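You operate a simulated robot arm through the tools that you are given. There is no shell and no other tool. Be economical: measure what you need, move in short steps, check, and stop when the job is done.

The job below is to be done with a simulated robot arm. You get a single attempt, and the scene is never put back.

TASK
Wax the toe caps of both boots with the round brush, then shut the wax tin.
Fine: stand the brush back where it was.

Only the result counts: the job must be done as asked and must still hold three seconds after the hand-in. Knocking over, shifting, dropping, spilling or breaking anything else fails it. Lids that push on must go on centred and level and be pressed home; caps that screw on are set level and turned clockwise until they are tight.

THE ROBOT
A 7-joint arm with a two-finger parallel gripper, fixed in place. Base frame: the origin is at the foot of the arm, x ahead of it, y to its left, z up. Readings come in mm, rad, newtons and seconds.
With the tool pointing down near the work surface it reaches from about 420 to 900 mm from the base axis. Its first joint turns from -2.007 to 2.007 rad. Payload 3.91 kg.
Tool frame: the origin (TCP) lies between the finger pads and is the grasp point; the fingertips stand 30 mm ahead of it; z points along the fingers, y is the line along which they close. Largest opening 110 mm; finger width 20, thickness 10; the body of the gripper, 48 by 112 mm, starts 55 mm behind the TCP.
Orientation is that of the tool frame in the base frame, as a unit quaternion [w, x, y, z]. With the fingers straight down and closing along the base's y, the tool's x points along the base's -x, its y along +y and its z along -z.

THE INTERFACE
- The arm moves only by the tool jog_arm. Its argument "rows" is a list of rows, each a list of 3 entries, a list of its own where there are three numbers: the shift along the tool's x, y, z in mm, then the turn, a rotation vector about the tool's x, y, z in rad, then the opening, from 0 (shut) to 1 (fully open). In form: [[[tx, ty, tz], [wx, wy, wz], jaw], ...]. A call has 1 to 8 rows; each row is the pose to reach, as a shift and turn from the pose commanded when the call began, along the tool's axes at that moment. Rows are played at 5 a second. More than 50 mm and 0.15 rad between two rows, or a gripper value outside its range, and nothing of the call is played. Where a pose cannot be reached the arm comes as near as it can. A force on the tool above 40 N (or 10 N above the force at the start of the call, whichever is more), or a blocked arm, ends the call early, and 0.2 s more pass. Each finger travels about 153 mm/s and halts on what it meets, pressing with about 42 N; the grip force reading is that of the motor and also rises with nothing between the fingers. The clock runs only during rows and for 0.2 s after the last one: add rows that repeat a pose to give the fingers time. It gives the time, the measured TCP pose, the force on the tool (base axes), the opening and the grip force at its end, in the units of the frame above (readings bear some noise), and new pictures: "views" is both (left out), scene, wrist or none.
- Cameras (640 x 400 px; columns grow to the right, rows downward): "scene" is fixed at [221.1, 649.2, 1498.4]; the picture's right is [-0.73, -0.68, 0.00], its down [-0.50, 0.54, -0.68] and it looks along [0.46, -0.50, -0.73] (base axes); focal length 292 px, centre (320, 200). "wrist" rides on the gripper at [-36, 0, -57] in the tool frame; the picture's right is [0.00, -1.00, 0.00], its down [0.97, 0.00, -0.24] and it looks along [0.24, 0.00, 0.97] (tool axes); focal length 218 px, centre (320, 200). There is no depth. A picture from a camera that has moved, and an enlarged one, comes with that camera's place and axes in the base frame and with its lens.
- raise_lower(by): slides the trunk up (or, below 0, down) by that many mm; the arm rides with it, the base frame stays. It gives what a move gives, with no picture.
- zoom(camera, box): a new picture of the part [left, top, right, bottom] of that camera's present view, enlarged. No time passes.
- hand_in(): hands the job in; it is judged then, once.

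Go step by step. Nothing tells you positions but the pictures and the camera data: compare them with the known pose of the tool, close in by small moves and look again before you grip or let go. The budget is 120 turns and 150 pictures, counting those below and the enlarged ones. Unless the task says otherwise, let go and move clear before handing in, and close with one line.

The tools are called after "Call:" as name(argument=value, ...) on one line, values as JSON. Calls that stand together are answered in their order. jog_arm: Moves the arm, as the interface text tells. Its arguments: {"type":"object","properties":{"rows":{"type":"array","items":{"type":"array"}},"views":{"type":"string","enum":["both","scene","wrist","none"]}},"required":["rows"]} The other tools are called the same way: raise_lower (by) slides the trunk up or down; zoom (camera, box) takes an enlarged picture of a part of a camera's view; hand_in () hands the job in.

At the start:

```text
clock: 0.0
tcp_pos: [465.8, 207.0, 1211.5]
ee_rot: [0.0, 0.0, 1.0, 0.0]
contact_force: [1.0, -0.1, 0.4]
opening: 110.0
grasp_force: 0.1
trunk travel left (down, up): [-800.0, 190.0]
```

scene: 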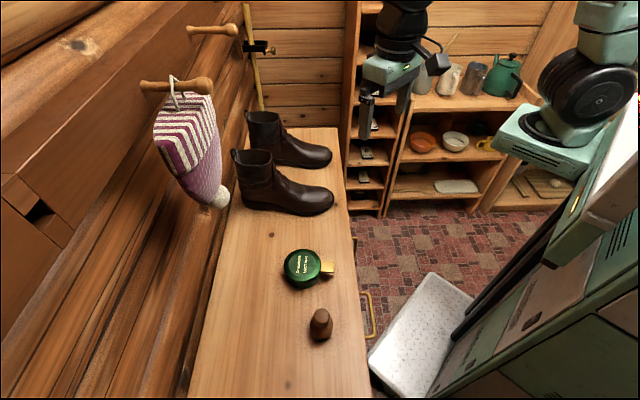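
wrist: 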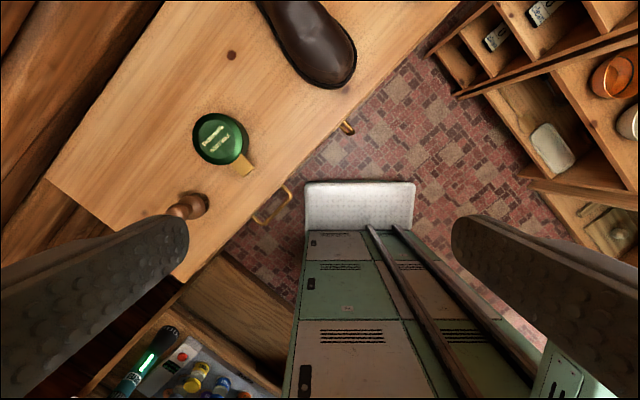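

I see two boots, a green wax tin and a small round brush with a wooden knob on a bench. I'll look at them enlarged first.

Call:
zoom(camera="scene", box=[260, 230, 380, 350])

Call:
zoom(camera="wrist", box=[140, 80, 300, 240])

Call:
zoom(camera="scene", box=[220, 90, 360, 230])

```text
3.33 times, centred on (320, 290) of scene
camera zoom: at [221.1, 649.2, 1498.4], right [-0.73, -0.68, 0.0], down [-0.5, 0.54, -0.68], along [0.46, -0.5, -0.73], focal length 973 px, centre (320, -100)
```

zoom: 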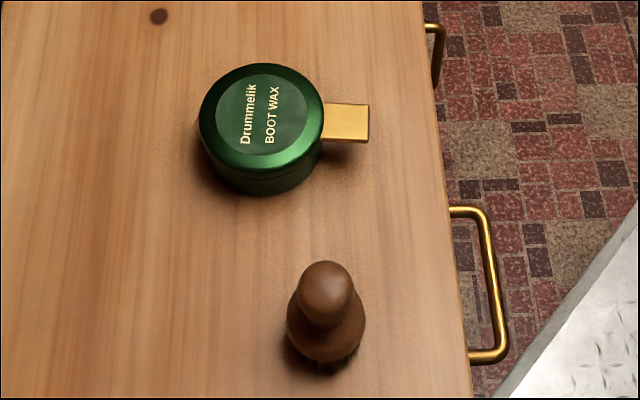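

```text
2.50 times, centred on (220, 160) of wrist
camera zoom: at [503.1, 205.8, 1268.8], right [0.0, -1.0, 0.0], down [-0.97, 0.0, 0.24], along [-0.24, 0.0, -0.97], focal length 546 px, centre (570, 300)
```

zoom: 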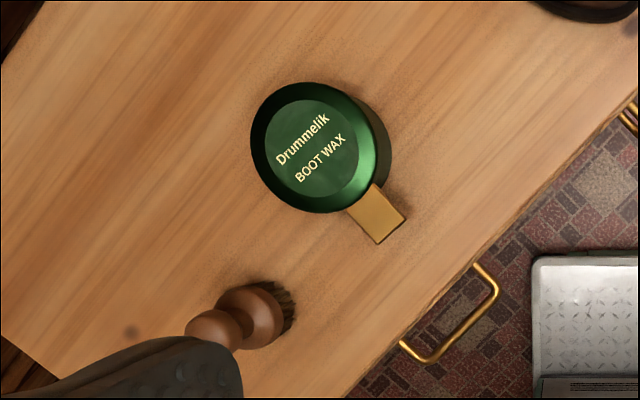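

```text
2.86 times, centred on (290, 160) of scene
camera zoom: at [221.1, 649.2, 1498.4], right [-0.73, -0.68, 0.0], down [-0.5, 0.54, -0.68], along [0.46, -0.5, -0.73], focal length 834 px, centre (406, 314)
```

zoom: 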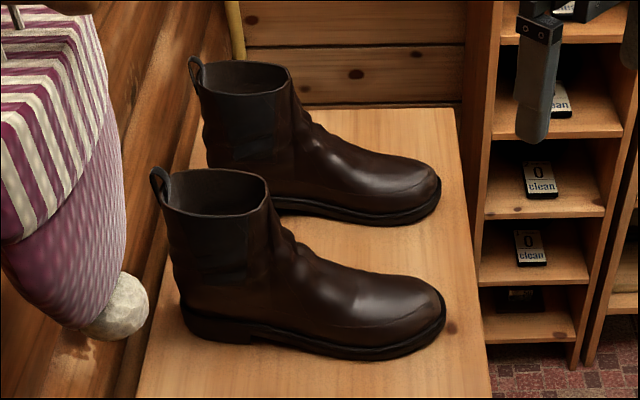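

The tin is near (515, 404) and its gold tab faces the robot. The brush knob is near (384, 468, 882), and the toes are near (605, 210) and (754, 44). I'll move the wrist camera over the tin for a closer look.

Call:
jog_arm(rows=[[[-10, 28, 30], [0, 0, 0], 1], [[-20, 56, 60], [0, 0, 0], 1], [[-30, 84, 90], [0, 0, 0], 1], [[-40, 112, 120], [0, 0, 0], 1], [[-50, 140, 150], [0, 0, 0], 1], [[-60, 168, 180], [0, 0, 0], 1], [[-70, 197, 200], [0, 0, 0], 1]], views="both")

```text
clock: 1.6
tcp_pos: [536.3, 403.3, 1010.0]
ee_rot: [0.001, 0.0, 1.0, 0.0]
contact_force: [-0.6, 0.4, 0.6]
opening: 109.9
grasp_force: 0.0
trunk travel left (down, up): [-800.0, 190.0]
camera wrist: at [573.2, 401.5, 1067.8], right [0.0, -1.0, 0.0], down [-0.97, 0.0, 0.24], along [-0.24, 0.0, -0.97], focal length 218 px, centre (320, 200)
```

scene: 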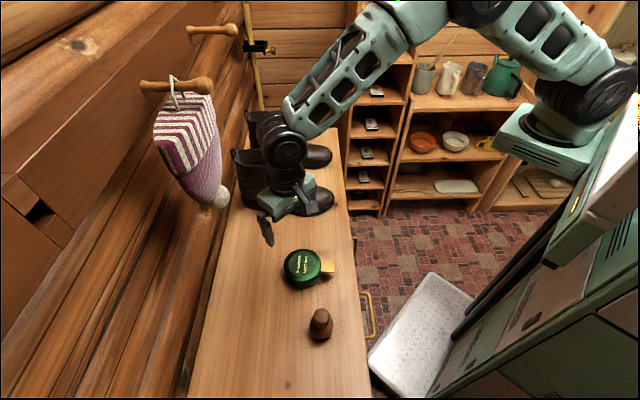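
wrist: 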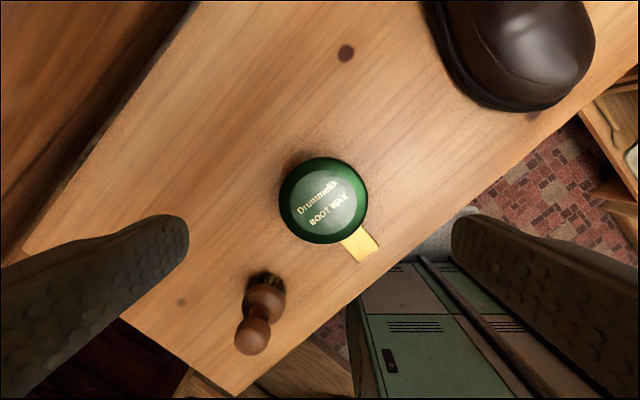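

The tin sits in the middle of the wrist view. I'll zoom in on it.

Call:
zoom(camera="wrist", box=[260, 140, 400, 280])

Call:
zoom(camera="scene", box=[270, 235, 350, 295])

```text
2.86 times, centred on (330, 210) of wrist
camera zoom: at [573.2, 401.5, 1067.8], right [0.0, -1.0, 0.0], down [-0.97, 0.0, 0.24], along [-0.24, 0.0, -0.97], focal length 624 px, centre (291, 171)
```

zoom: 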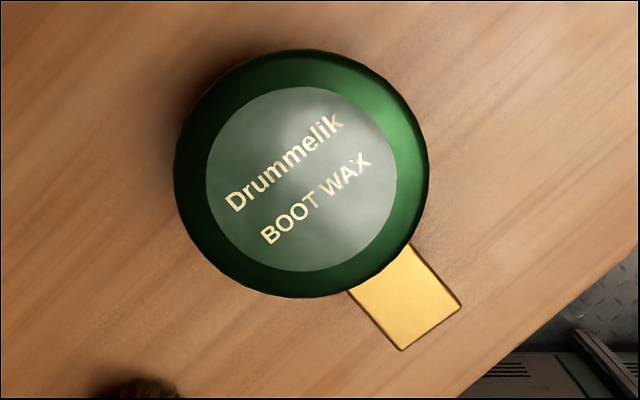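

```text
6.67 times, centred on (310, 265) of scene
camera zoom: at [221.1, 649.2, 1498.4], right [-0.73, -0.68, 0.0], down [-0.5, 0.54, -0.68], along [0.46, -0.5, -0.73], focal length 1946 px, centre (387, -233)
```

zoom: 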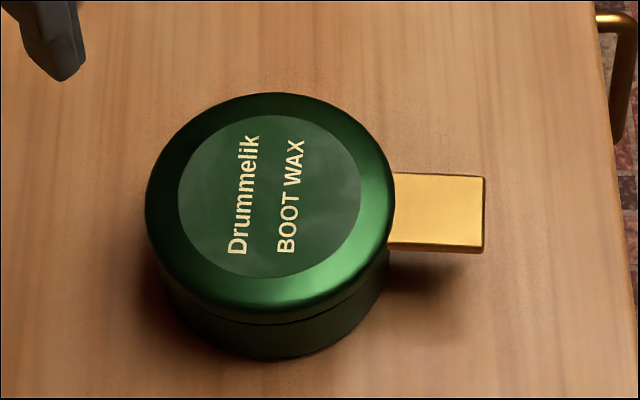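

The lid has a gold tab, but I can't tell whether it is hinged. I'll tilt the wrist camera to look at the far side of the tin, opposite the tab, from low down.

Call:
jog_arm(rows=[[[-10, 6, 20], [0, 0.13, 0], 1], [[-20, 12, 40], [0, 0.26, 0], 1], [[-27, 18, 60], [0, 0.38, 0], 1], [[-32, 24, 80], [0, 0.5, 0], 1], [[-37, 27, 100], [0, 0.61, 0], 1], [[-37, 27, 100], [0, 0.61, 0], 1]], views="wrist")

Call:
zoom(camera="wrist", box=[240, 140, 440, 300])

```text
clock: 3.0
tcp_pos: [565.7, 416.4, 911.7]
ee_rot: [-0.301, -0.001, 0.954, 0.0]
contact_force: [0.3, -0.1, -0.8]
opening: 110.0
grasp_force: 0.0
out of reach, approached as far as the arm can: row 5, 6
trunk travel left (down, up): [-800.0, 190.0]
camera wrist: at [628.8, 415.2, 938.6], right [0.0, -1.0, 0.0], down [-0.66, 0.0, 0.75], along [-0.75, 0.0, -0.66], focal length 218 px, centre (320, 200)
```

wrist: 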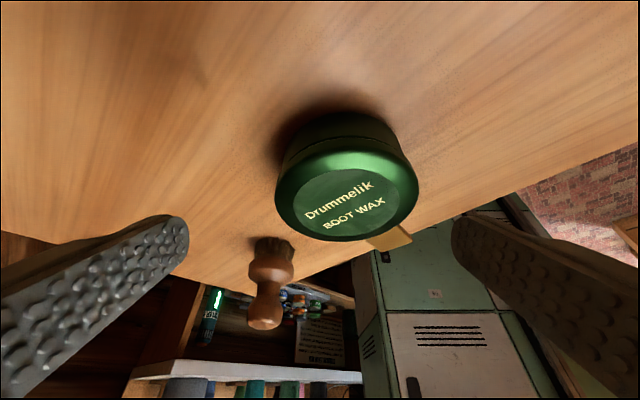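

```text
2.50 times, centred on (340, 220) of wrist
camera zoom: at [628.8, 415.2, 938.6], right [0.0, -1.0, 0.0], down [-0.66, 0.0, 0.75], along [-0.75, 0.0, -0.66], focal length 546 px, centre (270, 150)
```

zoom: 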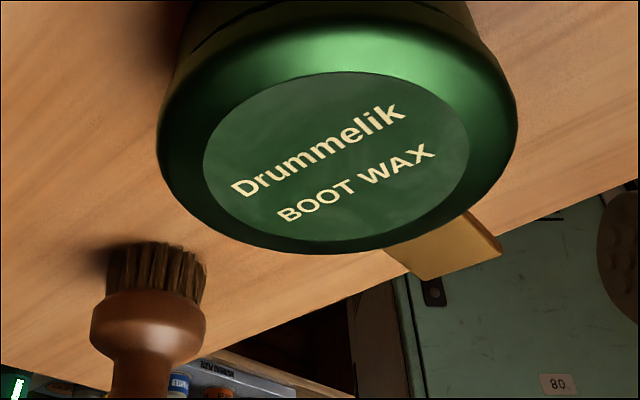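

Call:
zoom(camera="wrist", box=[260, 90, 430, 190])

```text
3.76 times, centred on (345, 140) of wrist
camera zoom: at [628.8, 415.2, 938.6], right [0.0, -1.0, 0.0], down [-0.66, 0.0, 0.75], along [-0.75, 0.0, -0.66], focal length 822 px, centre (226, 426)
```

zoom: 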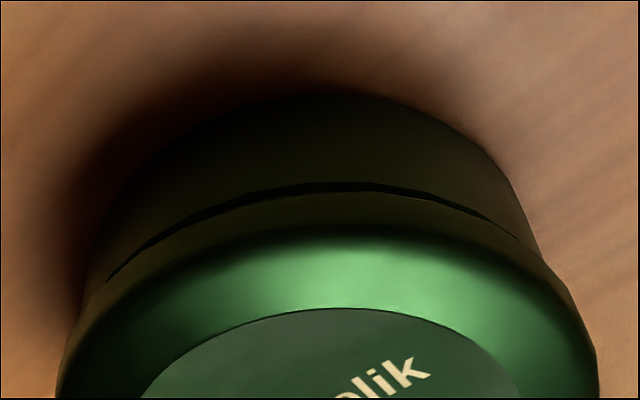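

There's no hinge barrel in view, only a seam. Gripping the tab by its sides with the tool vertical works whether the lid swings or lifts off. I'll bring the tool back to vertical first.

Call:
jog_arm(rows=[[[18, -8, -4], [0, -0.12, 0], 1], [[37, -16, -6], [0, -0.25, 0], 1], [[55, -24, -8], [0, -0.37, 0], 1], [[73, -32, -9], [0, -0.49, 0], 1], [[92, -40, -9], [0, -0.611, 0], 1], [[92, -40, -9], [0, -0.611, 0], 1]], views="none")

```text
clock: 4.4
tcp_pos: [493.3, 377.0, 973.2]
ee_rot: [0.002, 0.001, 1.0, 0.0]
contact_force: [0.3, -0.2, -1.2]
opening: 110.3
grasp_force: 0.0
trunk travel left (down, up): [-800.0, 190.0]
```

Now I'll move above the tab, yaw to line up with it, and narrow the jaws.

Call:
jog_arm(rows=[[[6, -4, 9], [0, 0, -0.14], 0.8], [[12, -8, 18], [0, 0, -0.28], 0.6], [[18, -12, 27], [0, 0, -0.42], 0.5], [[24, -16, 36], [0, 0, -0.56], 0.5], [[29, -21, 43], [0, 0, -0.68], 0.5], [[29, -21, 43], [0, 0, -0.68], 0.5]], views="both")

Call:
zoom(camera="scene", box=[270, 215, 370, 295])

```text
clock: 5.8
tcp_pos: [465.2, 355.6, 930.6]
ee_rot: [0.001, -0.334, 0.943, -0.001]
contact_force: [-0.3, -0.1, 0.0]
opening: 54.9
grasp_force: 0.1
trunk travel left (down, up): [-800.0, 190.0]
camera wrist: at [495.1, 376.6, 987.9], right [0.63, -0.78, 0.0], down [-0.75, -0.61, 0.24], along [-0.19, -0.15, -0.97], focal length 218 px, centre (320, 200)
```

scene: 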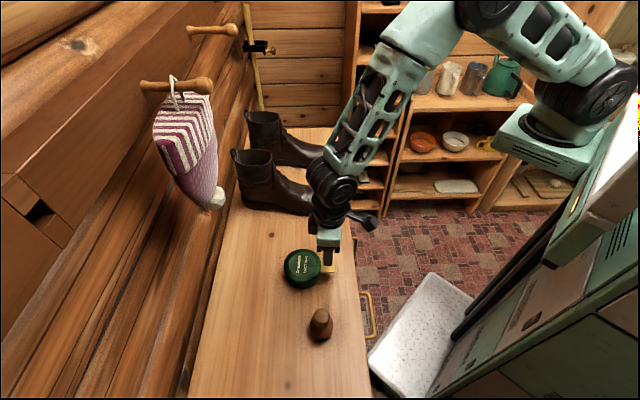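
wrist: 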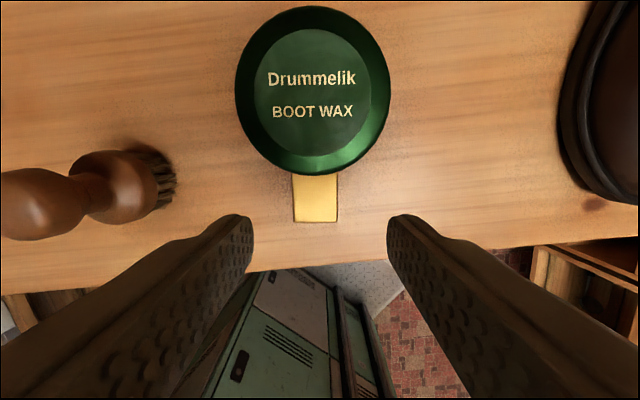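

```text
5.00 times, centred on (320, 255) of scene
camera zoom: at [221.1, 649.2, 1498.4], right [-0.73, -0.68, 0.0], down [-0.5, 0.54, -0.68], along [0.46, -0.5, -0.73], focal length 1459 px, centre (320, -75)
```

zoom: 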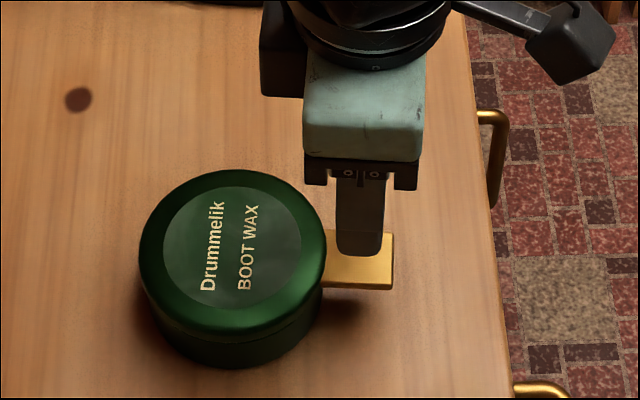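

The tab is nearly centred between the jaws. I'll descend in two steps with a 3 mm sideways correction.

Call:
jog_arm(rows=[[[2, 3, 30], [0, 0, 0], 0.5], [[2, 3, 60], [0, 0, 0], 0.5], [[2, 3, 80], [0, 0, 0], 0.5], [[2, 3, 91], [0, 0, 0], 0.5], [[2, 3, 91], [0, 0, 0], 0.5]], views="both")

Call:
zoom(camera="scene", box=[270, 215, 370, 295])

```text
clock: 7.0
tcp_pos: [461.2, 358.0, 840.8]
ee_rot: [0.0, -0.333, 0.943, -0.001]
contact_force: [-0.4, 0.0, 0.6]
opening: 54.8
grasp_force: 0.1
trunk travel left (down, up): [-800.0, 190.0]
camera wrist: at [490.8, 378.4, 898.2], right [0.63, -0.78, 0.0], down [-0.76, -0.61, 0.24], along [-0.19, -0.15, -0.97], focal length 218 px, centre (320, 200)
```

scene: 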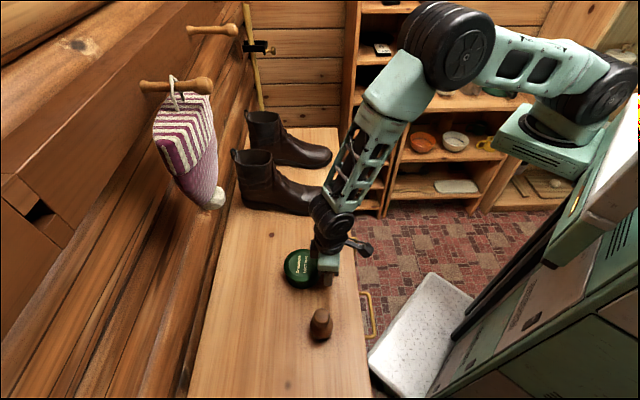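
wrist: 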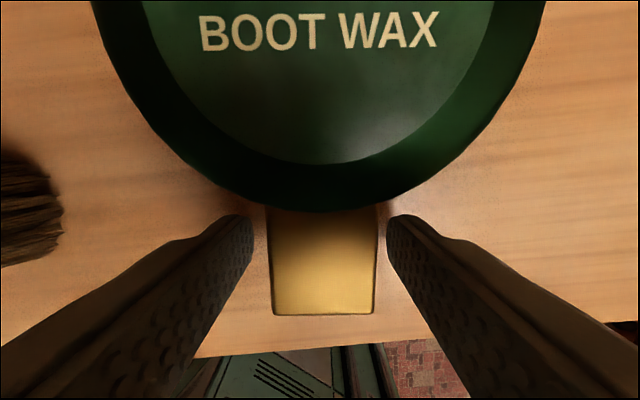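

```text
5.00 times, centred on (320, 255) of scene
camera zoom: at [221.1, 649.2, 1498.4], right [-0.73, -0.68, 0.0], down [-0.5, 0.54, -0.68], along [0.46, -0.5, -0.73], focal length 1459 px, centre (320, -75)
```

zoom: 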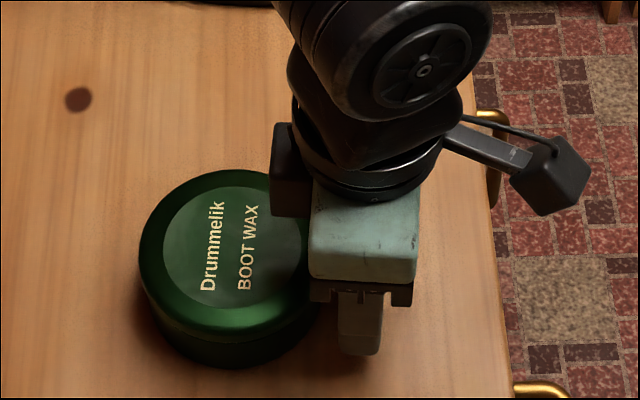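

The tab is centred, so I'll close on its sides gently.

Call:
jog_arm(rows=[[[0, -0.7, 3], [0, 0, 0], 0.4], [[0, -0.7, 3], [0, 0, 0], 0.3], [[0, -0.7, 3], [0, 0, 0], 0.22], [[0, -0.7, 3], [0, 0, 0], 0.2], [[0, -0.7, 3], [0, 0, 0], 0.2]], views="wrist")

```text
clock: 8.2
tcp_pos: [461.9, 357.6, 837.5]
ee_rot: [0.001, -0.334, 0.943, 0.0]
contact_force: [-0.5, 1.3, 0.9]
opening: 31.3
grasp_force: 42.0
trunk travel left (down, up): [-800.0, 190.0]
camera wrist: at [490.9, 378.2, 895.3], right [0.63, -0.78, 0.0], down [-0.76, -0.61, 0.24], along [-0.19, -0.15, -0.97], focal length 218 px, centre (320, 200)
```

wrist: 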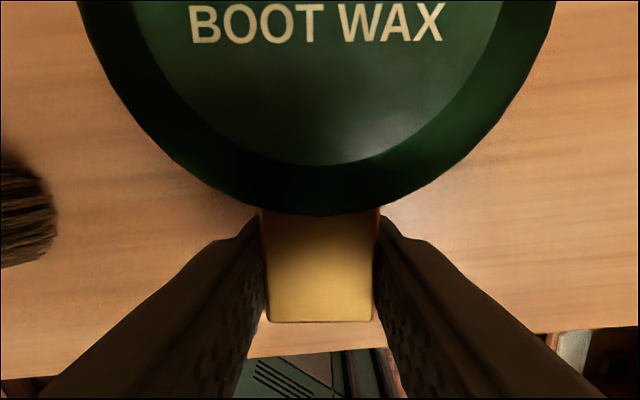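

The tab is held at 31 mm. I'll lift a few millimetres and see how the lid moves.

Call:
jog_arm(rows=[[[0, 0, -2], [0, 0, 0], 0.2], [[0, 0, -4], [0, 0, 0], 0.2], [[0, 0, -7], [0, 0, 0], 0.2], [[0, 0, -10], [0, 0, 0], 0.2], [[0, 0, -10], [0, 0, 0], 0.2]], views="both")

Call:
zoom(camera="scene", box=[270, 235, 350, 295])

```text
clock: 9.4
tcp_pos: [463.3, 356.0, 845.6]
ee_rot: [0.0, -0.333, 0.943, -0.001]
contact_force: [-0.4, 0.6, -1.3]
opening: 31.2
grasp_force: 41.6
trunk travel left (down, up): [-800.0, 190.0]
camera wrist: at [492.4, 377.3, 904.1], right [0.63, -0.78, 0.0], down [-0.76, -0.61, 0.24], along [-0.19, -0.15, -0.97], focal length 218 px, centre (320, 200)
```

scene: 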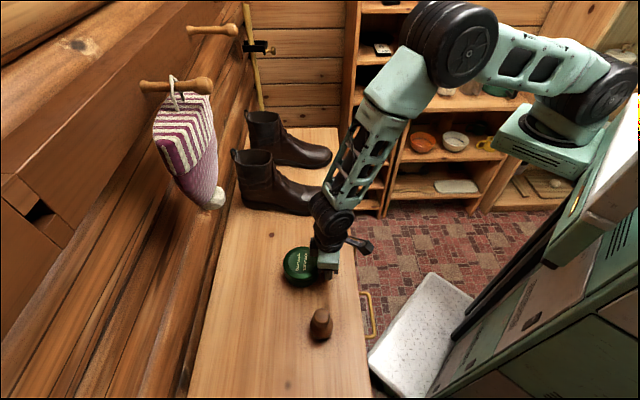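
wrist: 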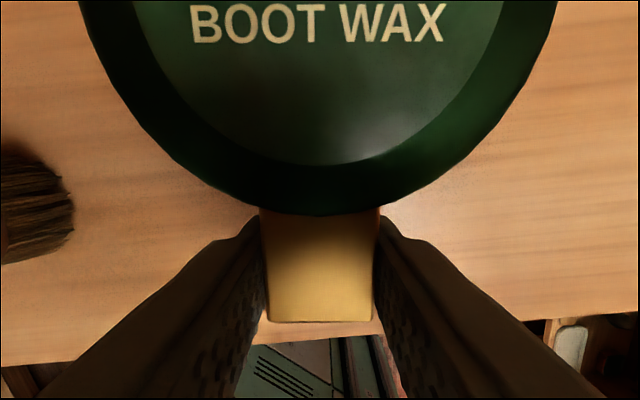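

```text
6.67 times, centred on (310, 265) of scene
camera zoom: at [221.1, 649.2, 1498.4], right [-0.73, -0.68, 0.0], down [-0.5, 0.54, -0.68], along [0.46, -0.5, -0.73], focal length 1946 px, centre (387, -233)
```

zoom: 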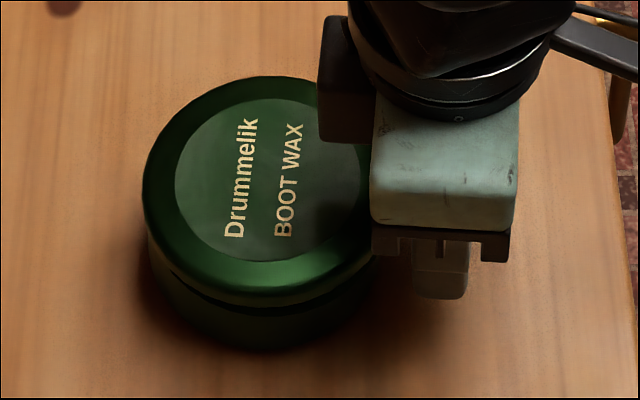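

The lid seems to rise level, so it lifts off. I'll check that the tin body stayed down.

Call:
zoom(camera="scene", box=[280, 255, 330, 285])

Call:
jog_arm(rows=[[[0, 0, -5], [0, 0, 0], 0.2], [[0, 0, -10], [0, 0, 0], 0.2], [[0, 0, -10], [0, 0, 0], 0.2]], views="none")

Call:
zoom(camera="scene", box=[280, 245, 330, 285])

```text
12.80 times, centred on (305, 270) of scene
camera zoom: at [221.1, 649.2, 1498.4], right [-0.73, -0.68, 0.0], down [-0.5, 0.54, -0.68], along [0.46, -0.5, -0.73], focal length 3736 px, centre (512, -696)
```

zoom: 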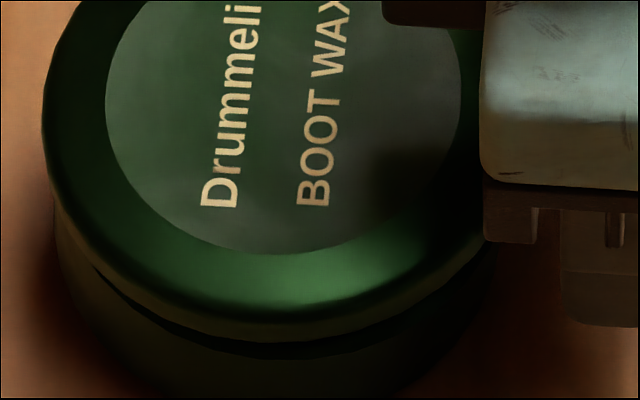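

```text
clock: 10.2
tcp_pos: [463.0, 356.9, 855.6]
ee_rot: [0.0, -0.334, 0.943, 0.0]
contact_force: [0.4, -0.9, -1.9]
opening: 31.1
grasp_force: 42.0
trunk travel left (down, up): [-800.0, 190.0]
```

```text
10.00 times, centred on (305, 265) of scene
camera zoom: at [221.1, 649.2, 1498.4], right [-0.73, -0.68, 0.0], down [-0.5, 0.54, -0.68], along [0.46, -0.5, -0.73], focal length 2919 px, centre (470, -450)
```

zoom: 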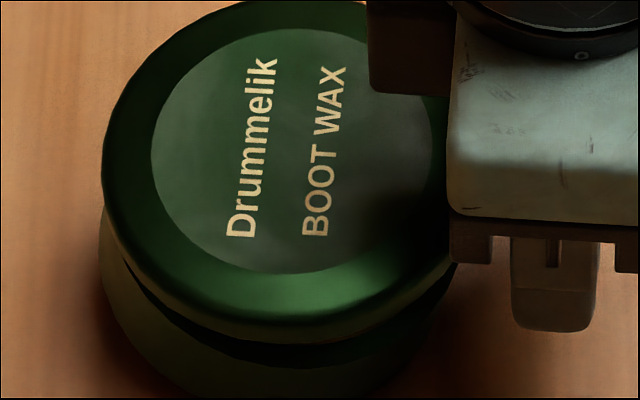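

Call:
zoom(camera="scene", box=[270, 235, 350, 295])

```text
6.67 times, centred on (310, 265) of scene
camera zoom: at [221.1, 649.2, 1498.4], right [-0.73, -0.68, 0.0], down [-0.5, 0.54, -0.68], along [0.46, -0.5, -0.73], focal length 1946 px, centre (387, -233)
```

zoom: 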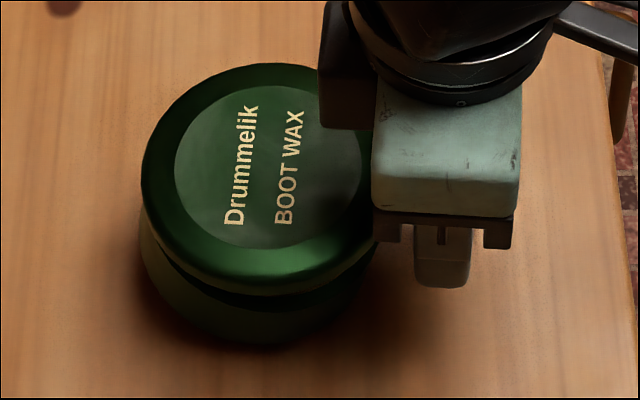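

Call:
zoom(camera="scene", box=[282, 262, 322, 292])

```text
13.33 times, centred on (302, 277) of scene
camera zoom: at [221.1, 649.2, 1498.4], right [-0.73, -0.68, 0.0], down [-0.5, 0.54, -0.68], along [0.46, -0.5, -0.73], focal length 3892 px, centre (560, -827)
```

zoom: 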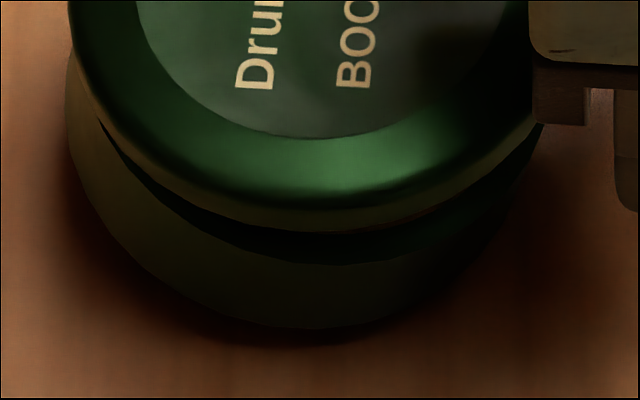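

It is hinged opposite the tab. The lid stayed level in my grip while the tin body dangled off its far side, so I'll set it straight back down and check.

Call:
jog_arm(rows=[[[0, 0, 6], [0, 0, 0], 0.2], [[0, 0, 12], [0, 0, 0], 0.2], [[0, 0, 17], [0, 0, 0], 0.2], [[0, 0, 19.5], [0, 0, 0], 0.2], [[0, 0, 19.5], [0, 0, 0], 0.2]], views="none")

Call:
zoom(camera="scene", box=[270, 235, 350, 295])

```text
clock: 11.4
tcp_pos: [463.8, 356.0, 837.3]
ee_rot: [0.002, -0.333, 0.943, 0.001]
contact_force: [3.2, -2.4, 9.7]
opening: 31.1
grasp_force: 41.8
trunk travel left (down, up): [-800.0, 190.0]
```

```text
6.67 times, centred on (310, 265) of scene
camera zoom: at [221.1, 649.2, 1498.4], right [-0.73, -0.68, 0.0], down [-0.5, 0.54, -0.68], along [0.46, -0.5, -0.73], focal length 1946 px, centre (387, -233)
```

zoom: 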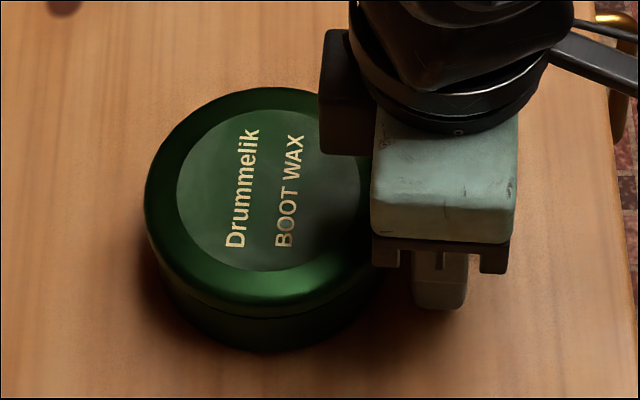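

The tin is flat again, about 2.5 mm off towards the boots. I'll slide it back, release and rise.

Call:
jog_arm(rows=[[[0, 0, -1], [0, 0, 0], 0.2], [[0, 2.5, -1], [0, 0, 0], 0.2], [[0, 2.5, -1], [0, 0, 0], 0.2], [[0, 2.5, -1], [0, 0, 0], 0.5], [[0, 2.5, -1], [0, 0, 0], 0.5], [[0, 2.5, -40], [0, 0, 0], 0.5], [[0, 2.5, -80], [0, 0, 0], 0.5], [[0, 2.5, -80], [0, 0, 0], 0.5]], views="wrist")

Call:
zoom(camera="scene", box=[270, 235, 350, 295])

```text
clock: 13.2
tcp_pos: [462.5, 357.6, 918.0]
ee_rot: [-0.001, -0.333, 0.943, 0.0]
contact_force: [-0.2, 0.5, -1.6]
opening: 55.1
grasp_force: 0.0
trunk travel left (down, up): [-800.0, 190.0]
camera wrist: at [491.0, 378.5, 976.1], right [0.63, -0.78, 0.0], down [-0.76, -0.61, 0.24], along [-0.19, -0.15, -0.97], focal length 218 px, centre (320, 200)
```

wrist: 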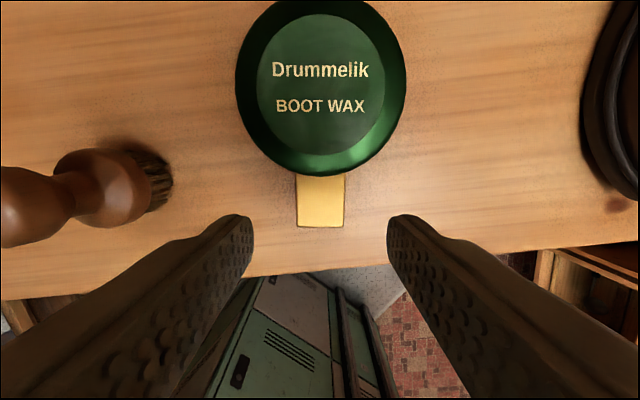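

```text
6.67 times, centred on (310, 265) of scene
camera zoom: at [221.1, 649.2, 1498.4], right [-0.73, -0.68, 0.0], down [-0.5, 0.54, -0.68], along [0.46, -0.5, -0.73], focal length 1946 px, centre (387, -233)
```

zoom: 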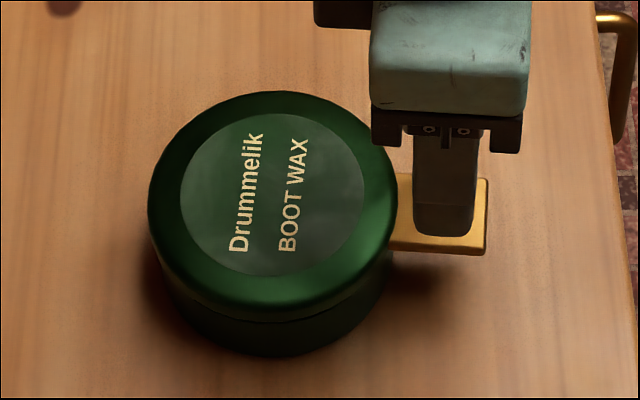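

The tin is back in place. Next I'll tilt the tool 45°, leaning in from the robot's side. That way I can grip the tab with the fingertips and rotate the tool along with the lid.

Call:
jog_arm(rows=[[[8, 0, 5], [0, -0.13, 0], 0.5], [[16, 0, 10], [0, -0.26, 0], 0.5], [[25, 0, 15], [0, -0.39, 0], 0.5], [[33, 0, 20], [0, -0.52, 0], 0.5], [[41, 0, 25], [0, -0.65, 0], 0.5], [[49, 0, 31], [0, -0.785, 0], 0.5], [[49, 0, 31], [0, -0.785, 0], 0.5]], views="both")

```text
clock: 14.8
tcp_pos: [473.8, 309.9, 899.6]
ee_rot: [0.372, -0.249, 0.886, 0.118]
contact_force: [0.3, -0.3, -0.7]
opening: 55.0
grasp_force: 0.1
trunk travel left (down, up): [-800.0, 190.0]
camera wrist: at [463.4, 298.8, 965.1], right [0.53, -0.85, -0.02], down [-0.73, -0.44, -0.53], along [0.44, 0.3, -0.85], focal length 218 px, centre (320, 200)
```

scene: 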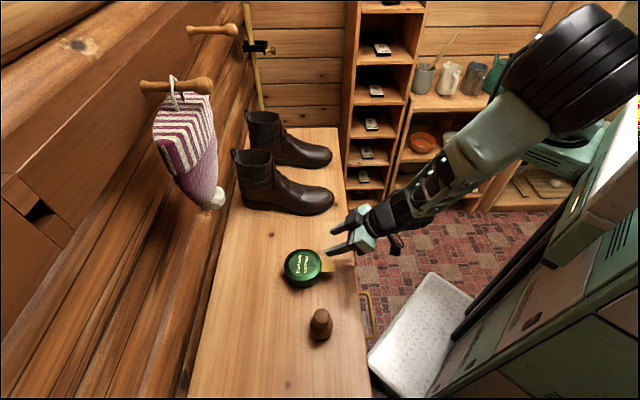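
wrist: 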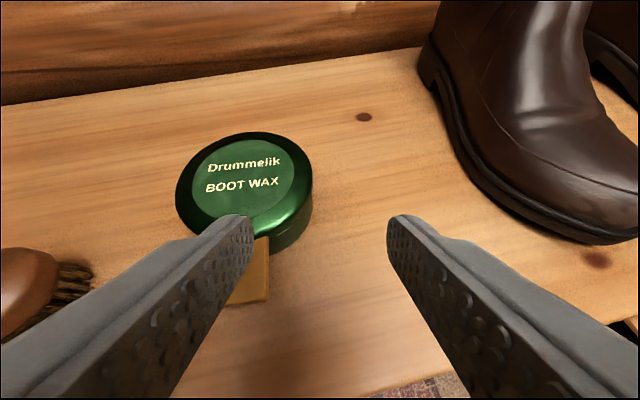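

The arm hasn't reached the commanded pose; it may be lagging, so I'll hold and read again.

Call:
jog_arm(rows=[[[0, 0, 0], [0, 0, 0], 0.5], [[0, 0, 0], [0, 0, 0], 0.5], [[0, 0, 0], [0, 0, 0], 0.5], [[0, 0, 0], [0, 0, 0], 0.5]], views="none")

```text
clock: 15.8
tcp_pos: [475.5, 309.8, 897.6]
ee_rot: [0.371, -0.251, 0.886, 0.118]
contact_force: [0.1, 0.0, 0.6]
opening: 55.0
grasp_force: 0.0
trunk travel left (down, up): [-800.0, 190.0]
```

The arm looks too folded for that pose. I'll raise the trunk to give it more room, then try again.

Call:
raise_lower(by=185)

```text
clock: 17.8
tcp_pos: [476.2, 307.3, 1079.7]
ee_rot: [0.37, -0.251, 0.887, 0.114]
contact_force: [-0.7, 0.4, -0.9]
opening: 55.0
grasp_force: 0.1
trunk travel left (down, up): [-985.0, 5.0]
```

Call:
jog_arm(rows=[[[27, 7, 18], [-0.01, 0, -0.02], 0.5], [[54, 14, 37], [-0.02, 0, -0.04], 0.5], [[81, 20, 55], [-0.04, 0.01, -0.06], 0.5], [[108, 27, 74], [-0.055, 0.015, -0.08], 0.5], [[136, 34, 93], [-0.068, 0.016, -0.098], 0.5], [[163, 41, 111], [-0.068, 0.016, -0.098], 0.5], [[163, 41, 111], [-0.068, 0.016, -0.098], 0.5]], views="none")

```text
clock: 19.4
tcp_pos: [369.1, 336.4, 877.8]
ee_rot: [0.35, -0.362, 0.853, 0.135]
contact_force: [-0.1, -0.9, 0.0]
opening: 54.9
grasp_force: 0.0
trunk travel left (down, up): [-985.0, 5.0]
```

The earlier command had been kept, so my correction was applied twice; the raised trunk does make the pose reachable. I'll undo the excess.

Call:
jog_arm(rows=[[[-10, -15, 5], [0.03, -0.005, 0.04], 0.5], [[-20, -30, 11], [0.05, -0.01, 0.07], 0.5], [[-29, -46, 17], [0.068, -0.016, 0.098], 0.5], [[-29, -46, 17], [0.068, -0.016, 0.098], 0.5]], views="both")

```text
clock: 20.4
tcp_pos: [425.3, 328.3, 888.0]
ee_rot: [0.361, -0.307, 0.871, 0.127]
contact_force: [-0.9, -0.4, -0.1]
opening: 55.1
grasp_force: 0.0
trunk travel left (down, up): [-985.0, 5.0]
camera wrist: at [414.2, 317.8, 953.9], right [0.63, -0.78, 0.0], down [-0.67, -0.54, -0.52], along [0.4, 0.32, -0.86], focal length 218 px, centre (320, 200)
```

scene: 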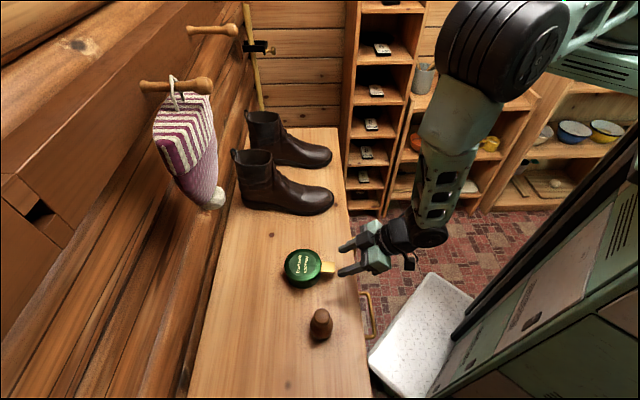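
wrist: 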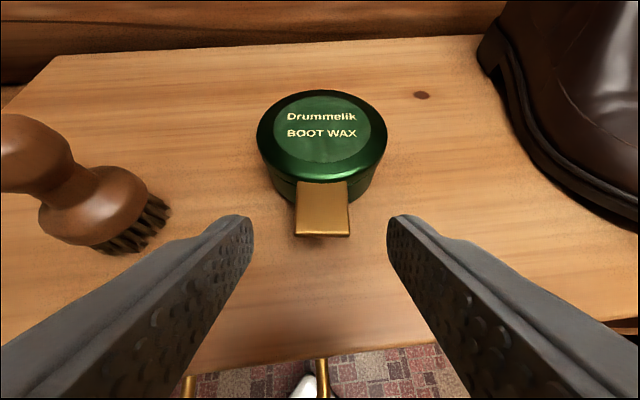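

The pose is now right and the tab is centred between the jaws. I'll advance along the tool axis.

Call:
jog_arm(rows=[[[0, -0.5, 20], [0, 0, 0], 0.5], [[0, -0.5, 38], [0, 0, 0], 0.5], [[0, -0.5, 48], [0, 0, 0], 0.5], [[0, -0.5, 48], [0, 0, 0], 0.45]], views="wrist")

Call:
zoom(camera="scene", box=[270, 235, 350, 295])

```text
clock: 21.4
tcp_pos: [454.1, 349.2, 852.9]
ee_rot: [0.362, -0.308, 0.871, 0.127]
contact_force: [0.2, 0.2, 1.1]
opening: 49.6
grasp_force: 0.0
trunk travel left (down, up): [-985.0, 5.0]
camera wrist: at [443.3, 338.3, 919.4], right [0.63, -0.78, 0.0], down [-0.67, -0.54, -0.52], along [0.4, 0.32, -0.86], focal length 218 px, centre (320, 200)
```

wrist: 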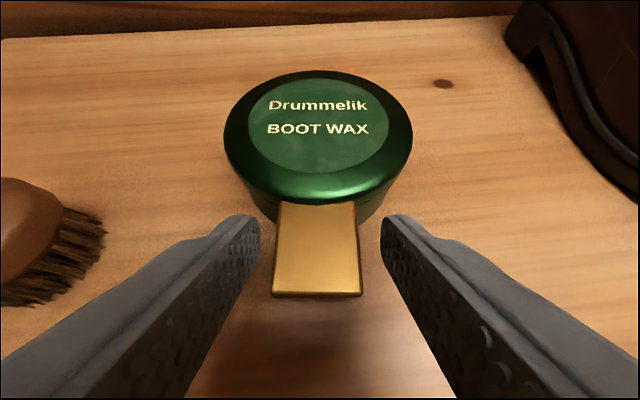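

```text
6.67 times, centred on (310, 265) of scene
camera zoom: at [221.1, 649.2, 1498.4], right [-0.73, -0.68, 0.0], down [-0.5, 0.54, -0.68], along [0.46, -0.5, -0.73], focal length 1946 px, centre (387, -233)
```

zoom: 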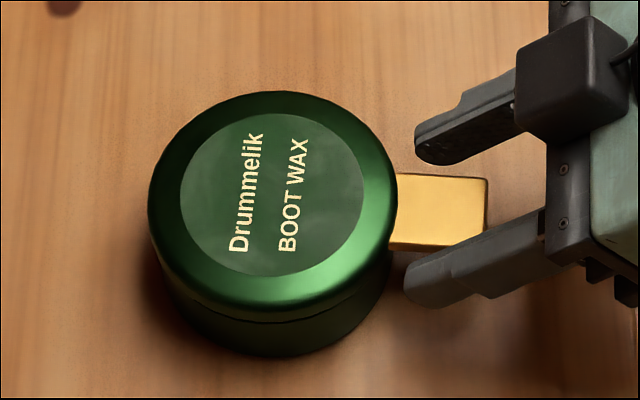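

The fingers straddle the tab. I'll centre by 1.5 mm, close, then begin the arc about the hinge and check early.

Call:
jog_arm(rows=[[[0, 1.3, 1], [0, 0, 0], 0.35], [[0, 1.3, 1], [0, 0, 0], 0.25], [[0, 1.3, 1], [0, 0, 0], 0.22], [[0, 1.3, 1], [0, 0, 0], 0.22], [[-8, 1.3, -3.2], [0, 0.07, 0], 0.22], [[-16, 1.3, -7], [0, 0.14, 0], 0.22], [[-24, 1.3, -10], [0, 0.21, 0], 0.22], [[-24, 1.3, -10], [0, 0.21, 0], 0.22]], views="wrist")

Call:
zoom(camera="scene", box=[270, 235, 350, 295])

```text
clock: 23.2
tcp_pos: [459.1, 357.0, 878.9]
ee_rot: [0.269, -0.319, 0.904, 0.094]
contact_force: [1.9, -4.5, 8.6]
opening: 31.2
grasp_force: 42.4
trunk travel left (down, up): [-985.0, 5.0]
camera wrist: at [459.5, 353.8, 946.2], right [0.63, -0.78, 0.0], down [-0.73, -0.59, -0.33], along [0.26, 0.21, -0.94], focal length 218 px, centre (320, 200)
```

wrist: 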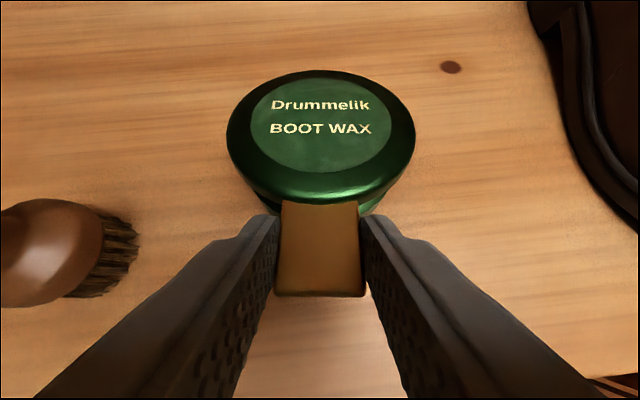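

```text
6.67 times, centred on (310, 265) of scene
camera zoom: at [221.1, 649.2, 1498.4], right [-0.73, -0.68, 0.0], down [-0.5, 0.54, -0.68], along [0.46, -0.5, -0.73], focal length 1946 px, centre (387, -233)
```

zoom: 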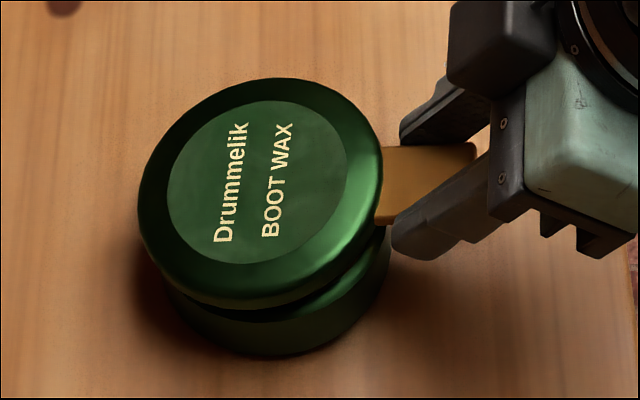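

The lid swings open and the base stays seated. I'll continue the arc by another 0.7 rad.

Call:
jog_arm(rows=[[[-8, 0, -4.8], [0, 0.07, 0], 0.22], [[-16.3, 0, -8.5], [0, 0.14, 0], 0.22], [[-33.1, 0, -14.2], [0, 0.28, 0], 0.22], [[-50.4, 0, -17.3], [0, 0.42, 0], 0.22], [[-68, 0, -18], [0, 0.56, 0], 0.22], [[-85.6, 0, -16.2], [0, 0.7, 0], 0.22], [[-85.6, 0, -16.2], [0, 0.7, 0], 0.22]], views="wrist")

Call:
zoom(camera="scene", box=[250, 215, 370, 295])

```text
clock: 24.8
tcp_pos: [507.5, 395.7, 938.6]
ee_rot: [-0.059, -0.332, 0.941, -0.022]
contact_force: [0.2, 0.9, 0.9]
opening: 24.0
grasp_force: 0.1
trunk travel left (down, up): [-985.0, 5.0]
camera wrist: at [542.0, 421.6, 990.8], right [0.63, -0.78, 0.0], down [-0.73, -0.59, 0.36], along [-0.28, -0.23, -0.93], focal length 218 px, centre (320, 200)
```

wrist: 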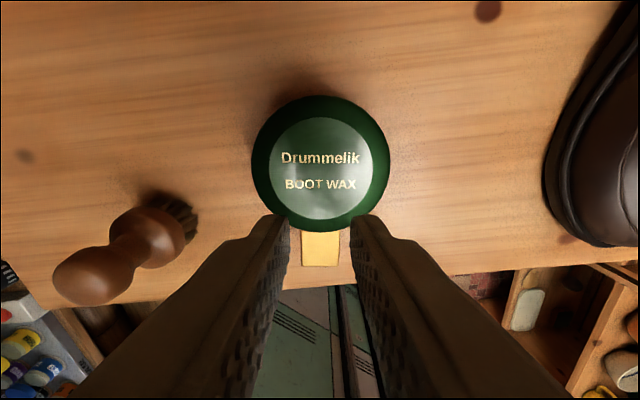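

```text
5.00 times, centred on (310, 255) of scene
camera zoom: at [221.1, 649.2, 1498.4], right [-0.73, -0.68, 0.0], down [-0.5, 0.54, -0.68], along [0.46, -0.5, -0.73], focal length 1459 px, centre (370, -75)
```

zoom: 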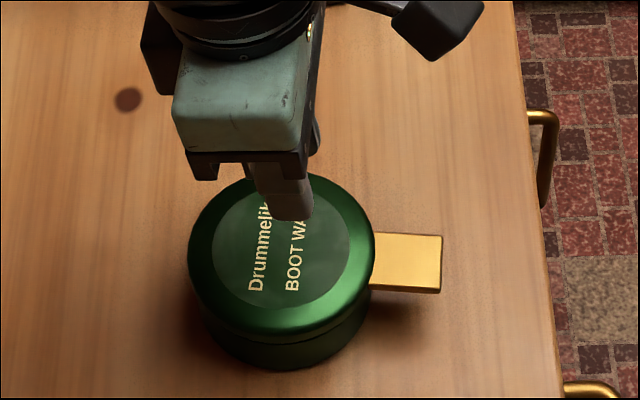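

The tab slipped out and the lid closed; the tin still looks in place. I'll go back to the start pose and redo it with a deeper grip and a slower arc, checking partway.

Call:
jog_arm(rows=[[[15, 0, 0], [0, -0.13, 0], 0.5], [[30, 0, 0], [0, -0.26, 0], 0.5], [[46, 0, 3], [0, -0.39, 0], 0.5], [[62, 0, 10], [0, -0.52, 0], 0.5], [[78, 0, 20], [0, -0.65, 0], 0.5], [[90, 0, 38], [0, -0.78, 0], 0.5], [[99.6, 0, 63.5], [0, -0.91, 0], 0.45], [[99.6, 0, 63.5], [0, -0.91, 0], 0.45]], views="wrist")

Call:
zoom(camera="scene", box=[270, 235, 350, 295])

```text
clock: 26.6
tcp_pos: [425.9, 328.8, 886.4]
ee_rot: [0.362, -0.308, 0.87, 0.128]
contact_force: [0.2, 0.0, 0.1]
opening: 49.6
grasp_force: 0.0
trunk travel left (down, up): [-985.0, 5.0]
camera wrist: at [415.1, 318.2, 952.6], right [0.63, -0.78, 0.0], down [-0.67, -0.54, -0.52], along [0.4, 0.32, -0.86], focal length 218 px, centre (320, 200)
```

wrist: 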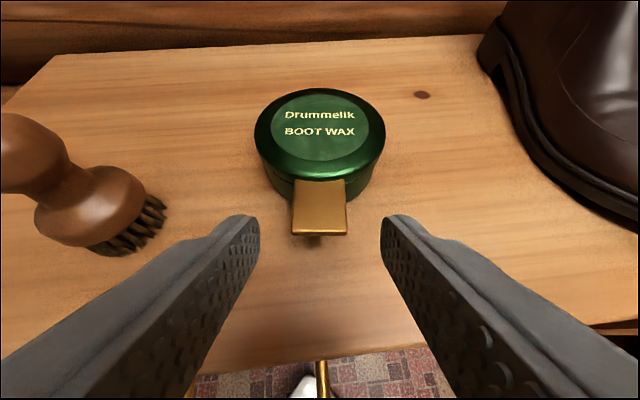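

```text
6.67 times, centred on (310, 265) of scene
camera zoom: at [221.1, 649.2, 1498.4], right [-0.73, -0.68, 0.0], down [-0.5, 0.54, -0.68], along [0.46, -0.5, -0.73], focal length 1946 px, centre (387, -233)
```

zoom: 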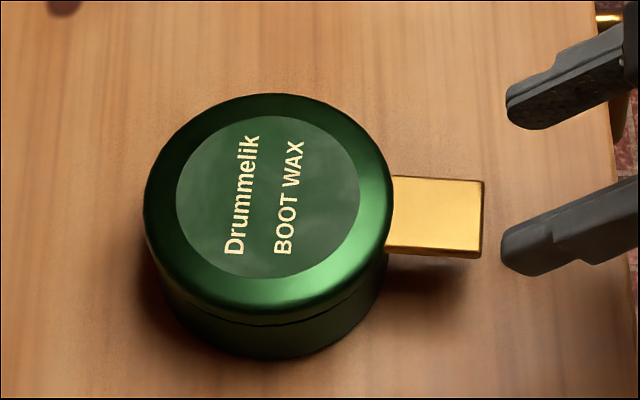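

The tin is unmoved. I'll advance 8 mm deeper this time and grip.

Call:
jog_arm(rows=[[[0, 0, 20], [0, 0, 0], 0.45], [[0, 0, 40], [0, 0, 0], 0.45], [[0, 0.3, 56], [0, 0, 0], 0.4], [[0, 0.3, 56], [0, 0, 0], 0.3], [[0, 0.3, 56], [0, 0, 0], 0.22], [[0, 0.3, 56], [0, 0, 0], 0.1], [[0, 0.3, 56], [0, 0, 0], 0.1]], views="wrist")

```text
clock: 28.2
tcp_pos: [457.1, 354.2, 846.1]
ee_rot: [0.362, -0.307, 0.871, 0.127]
contact_force: [0.8, 0.5, 0.6]
opening: 31.4
grasp_force: 41.9
trunk travel left (down, up): [-985.0, 5.0]
camera wrist: at [446.0, 343.5, 913.3], right [0.63, -0.78, 0.0], down [-0.67, -0.54, -0.52], along [0.4, 0.32, -0.86], focal length 218 px, centre (320, 200)
```

wrist: 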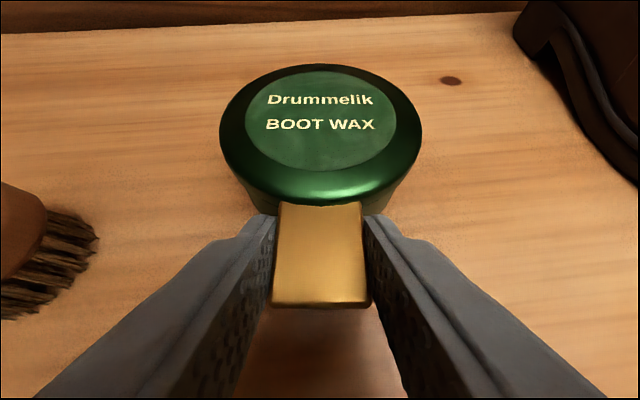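

Call:
jog_arm(rows=[[[-6.5, 0, -3.8], [0, 0.06, 0], 0.1], [[-13, 0, -7.4], [0, 0.12, 0], 0.1], [[-19.8, 0, -10.4], [0, 0.18, 0], 0.1], [[-26.8, 0, -13.2], [0, 0.24, 0], 0.1], [[-34, 0, -15.3], [0, 0.3, 0], 0.1], [[-41.2, 0, -17.2], [0, 0.36, 0], 0.1], [[-41.2, 0, -17.2], [0, 0.36, 0], 0.1]], views="wrist")

Call:
zoom(camera="scene", box=[270, 235, 350, 295])

```text
clock: 29.8
tcp_pos: [466.7, 364.8, 888.8]
ee_rot: [0.2, -0.326, 0.921, 0.07]
contact_force: [-2.2, -0.7, 2.9]
opening: 31.3
grasp_force: 42.4
trunk travel left (down, up): [-985.0, 5.0]
camera wrist: at [475.4, 368.7, 956.4], right [0.63, -0.78, 0.0], down [-0.76, -0.62, -0.18], along [0.14, 0.11, -0.98], focal length 218 px, centre (320, 200)
```

wrist: 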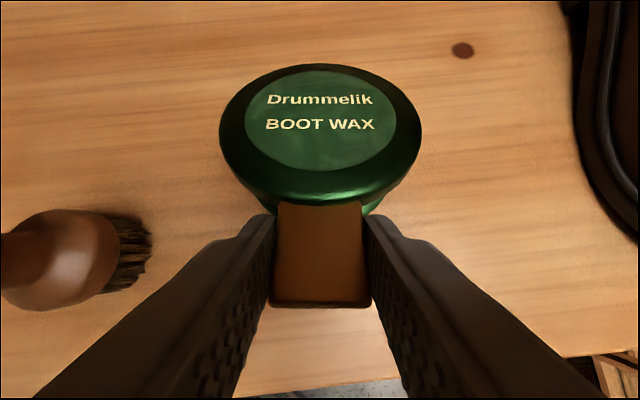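

```text
6.67 times, centred on (310, 265) of scene
camera zoom: at [221.1, 649.2, 1498.4], right [-0.73, -0.68, 0.0], down [-0.5, 0.54, -0.68], along [0.46, -0.5, -0.73], focal length 1946 px, centre (387, -233)
```

zoom: 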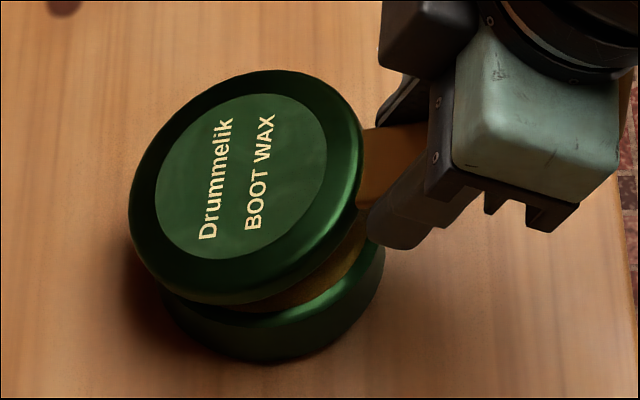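

It's going well and the force is low. I'll continue with the same body-frame arc.

Call:
jog_arm(rows=[[[-6.5, 0, -3.8], [0, 0.06, 0], 0.1], [[-13, 0, -7.4], [0, 0.12, 0], 0.1], [[-19.8, 0, -10.4], [0, 0.18, 0], 0.1], [[-26.8, 0, -13.2], [0, 0.24, 0], 0.1], [[-34, 0, -15.3], [0, 0.3, 0], 0.1], [[-41.2, 0, -17.2], [0, 0.36, 0], 0.1], [[-41.2, 0, -17.2], [0, 0.36, 0], 0.1]], views="wrist")

Call:
zoom(camera="scene", box=[260, 225, 350, 295])

```text
clock: 31.4
tcp_pos: [491.1, 385.3, 921.5]
ee_rot: [0.032, -0.333, 0.942, 0.01]
contact_force: [3.5, -2.3, 10.6]
opening: 31.4
grasp_force: 42.1
trunk travel left (down, up): [-985.0, 5.0]
camera wrist: at [517.4, 403.6, 981.6], right [0.63, -0.78, 0.0], down [-0.77, -0.62, 0.18], along [-0.14, -0.11, -0.98], focal length 218 px, centre (320, 200)
```

wrist: 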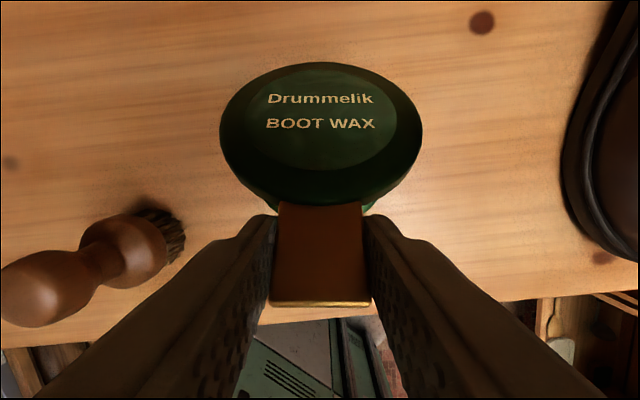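

```text
5.71 times, centred on (305, 260) of scene
camera zoom: at [221.1, 649.2, 1498.4], right [-0.73, -0.68, 0.0], down [-0.5, 0.54, -0.68], along [0.46, -0.5, -0.73], focal length 1668 px, centre (406, -143)
```

zoom: 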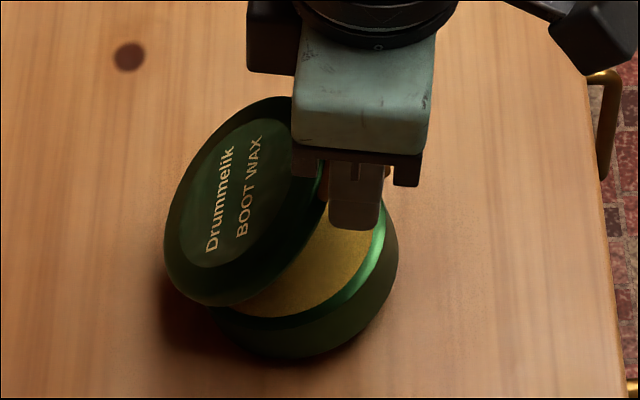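

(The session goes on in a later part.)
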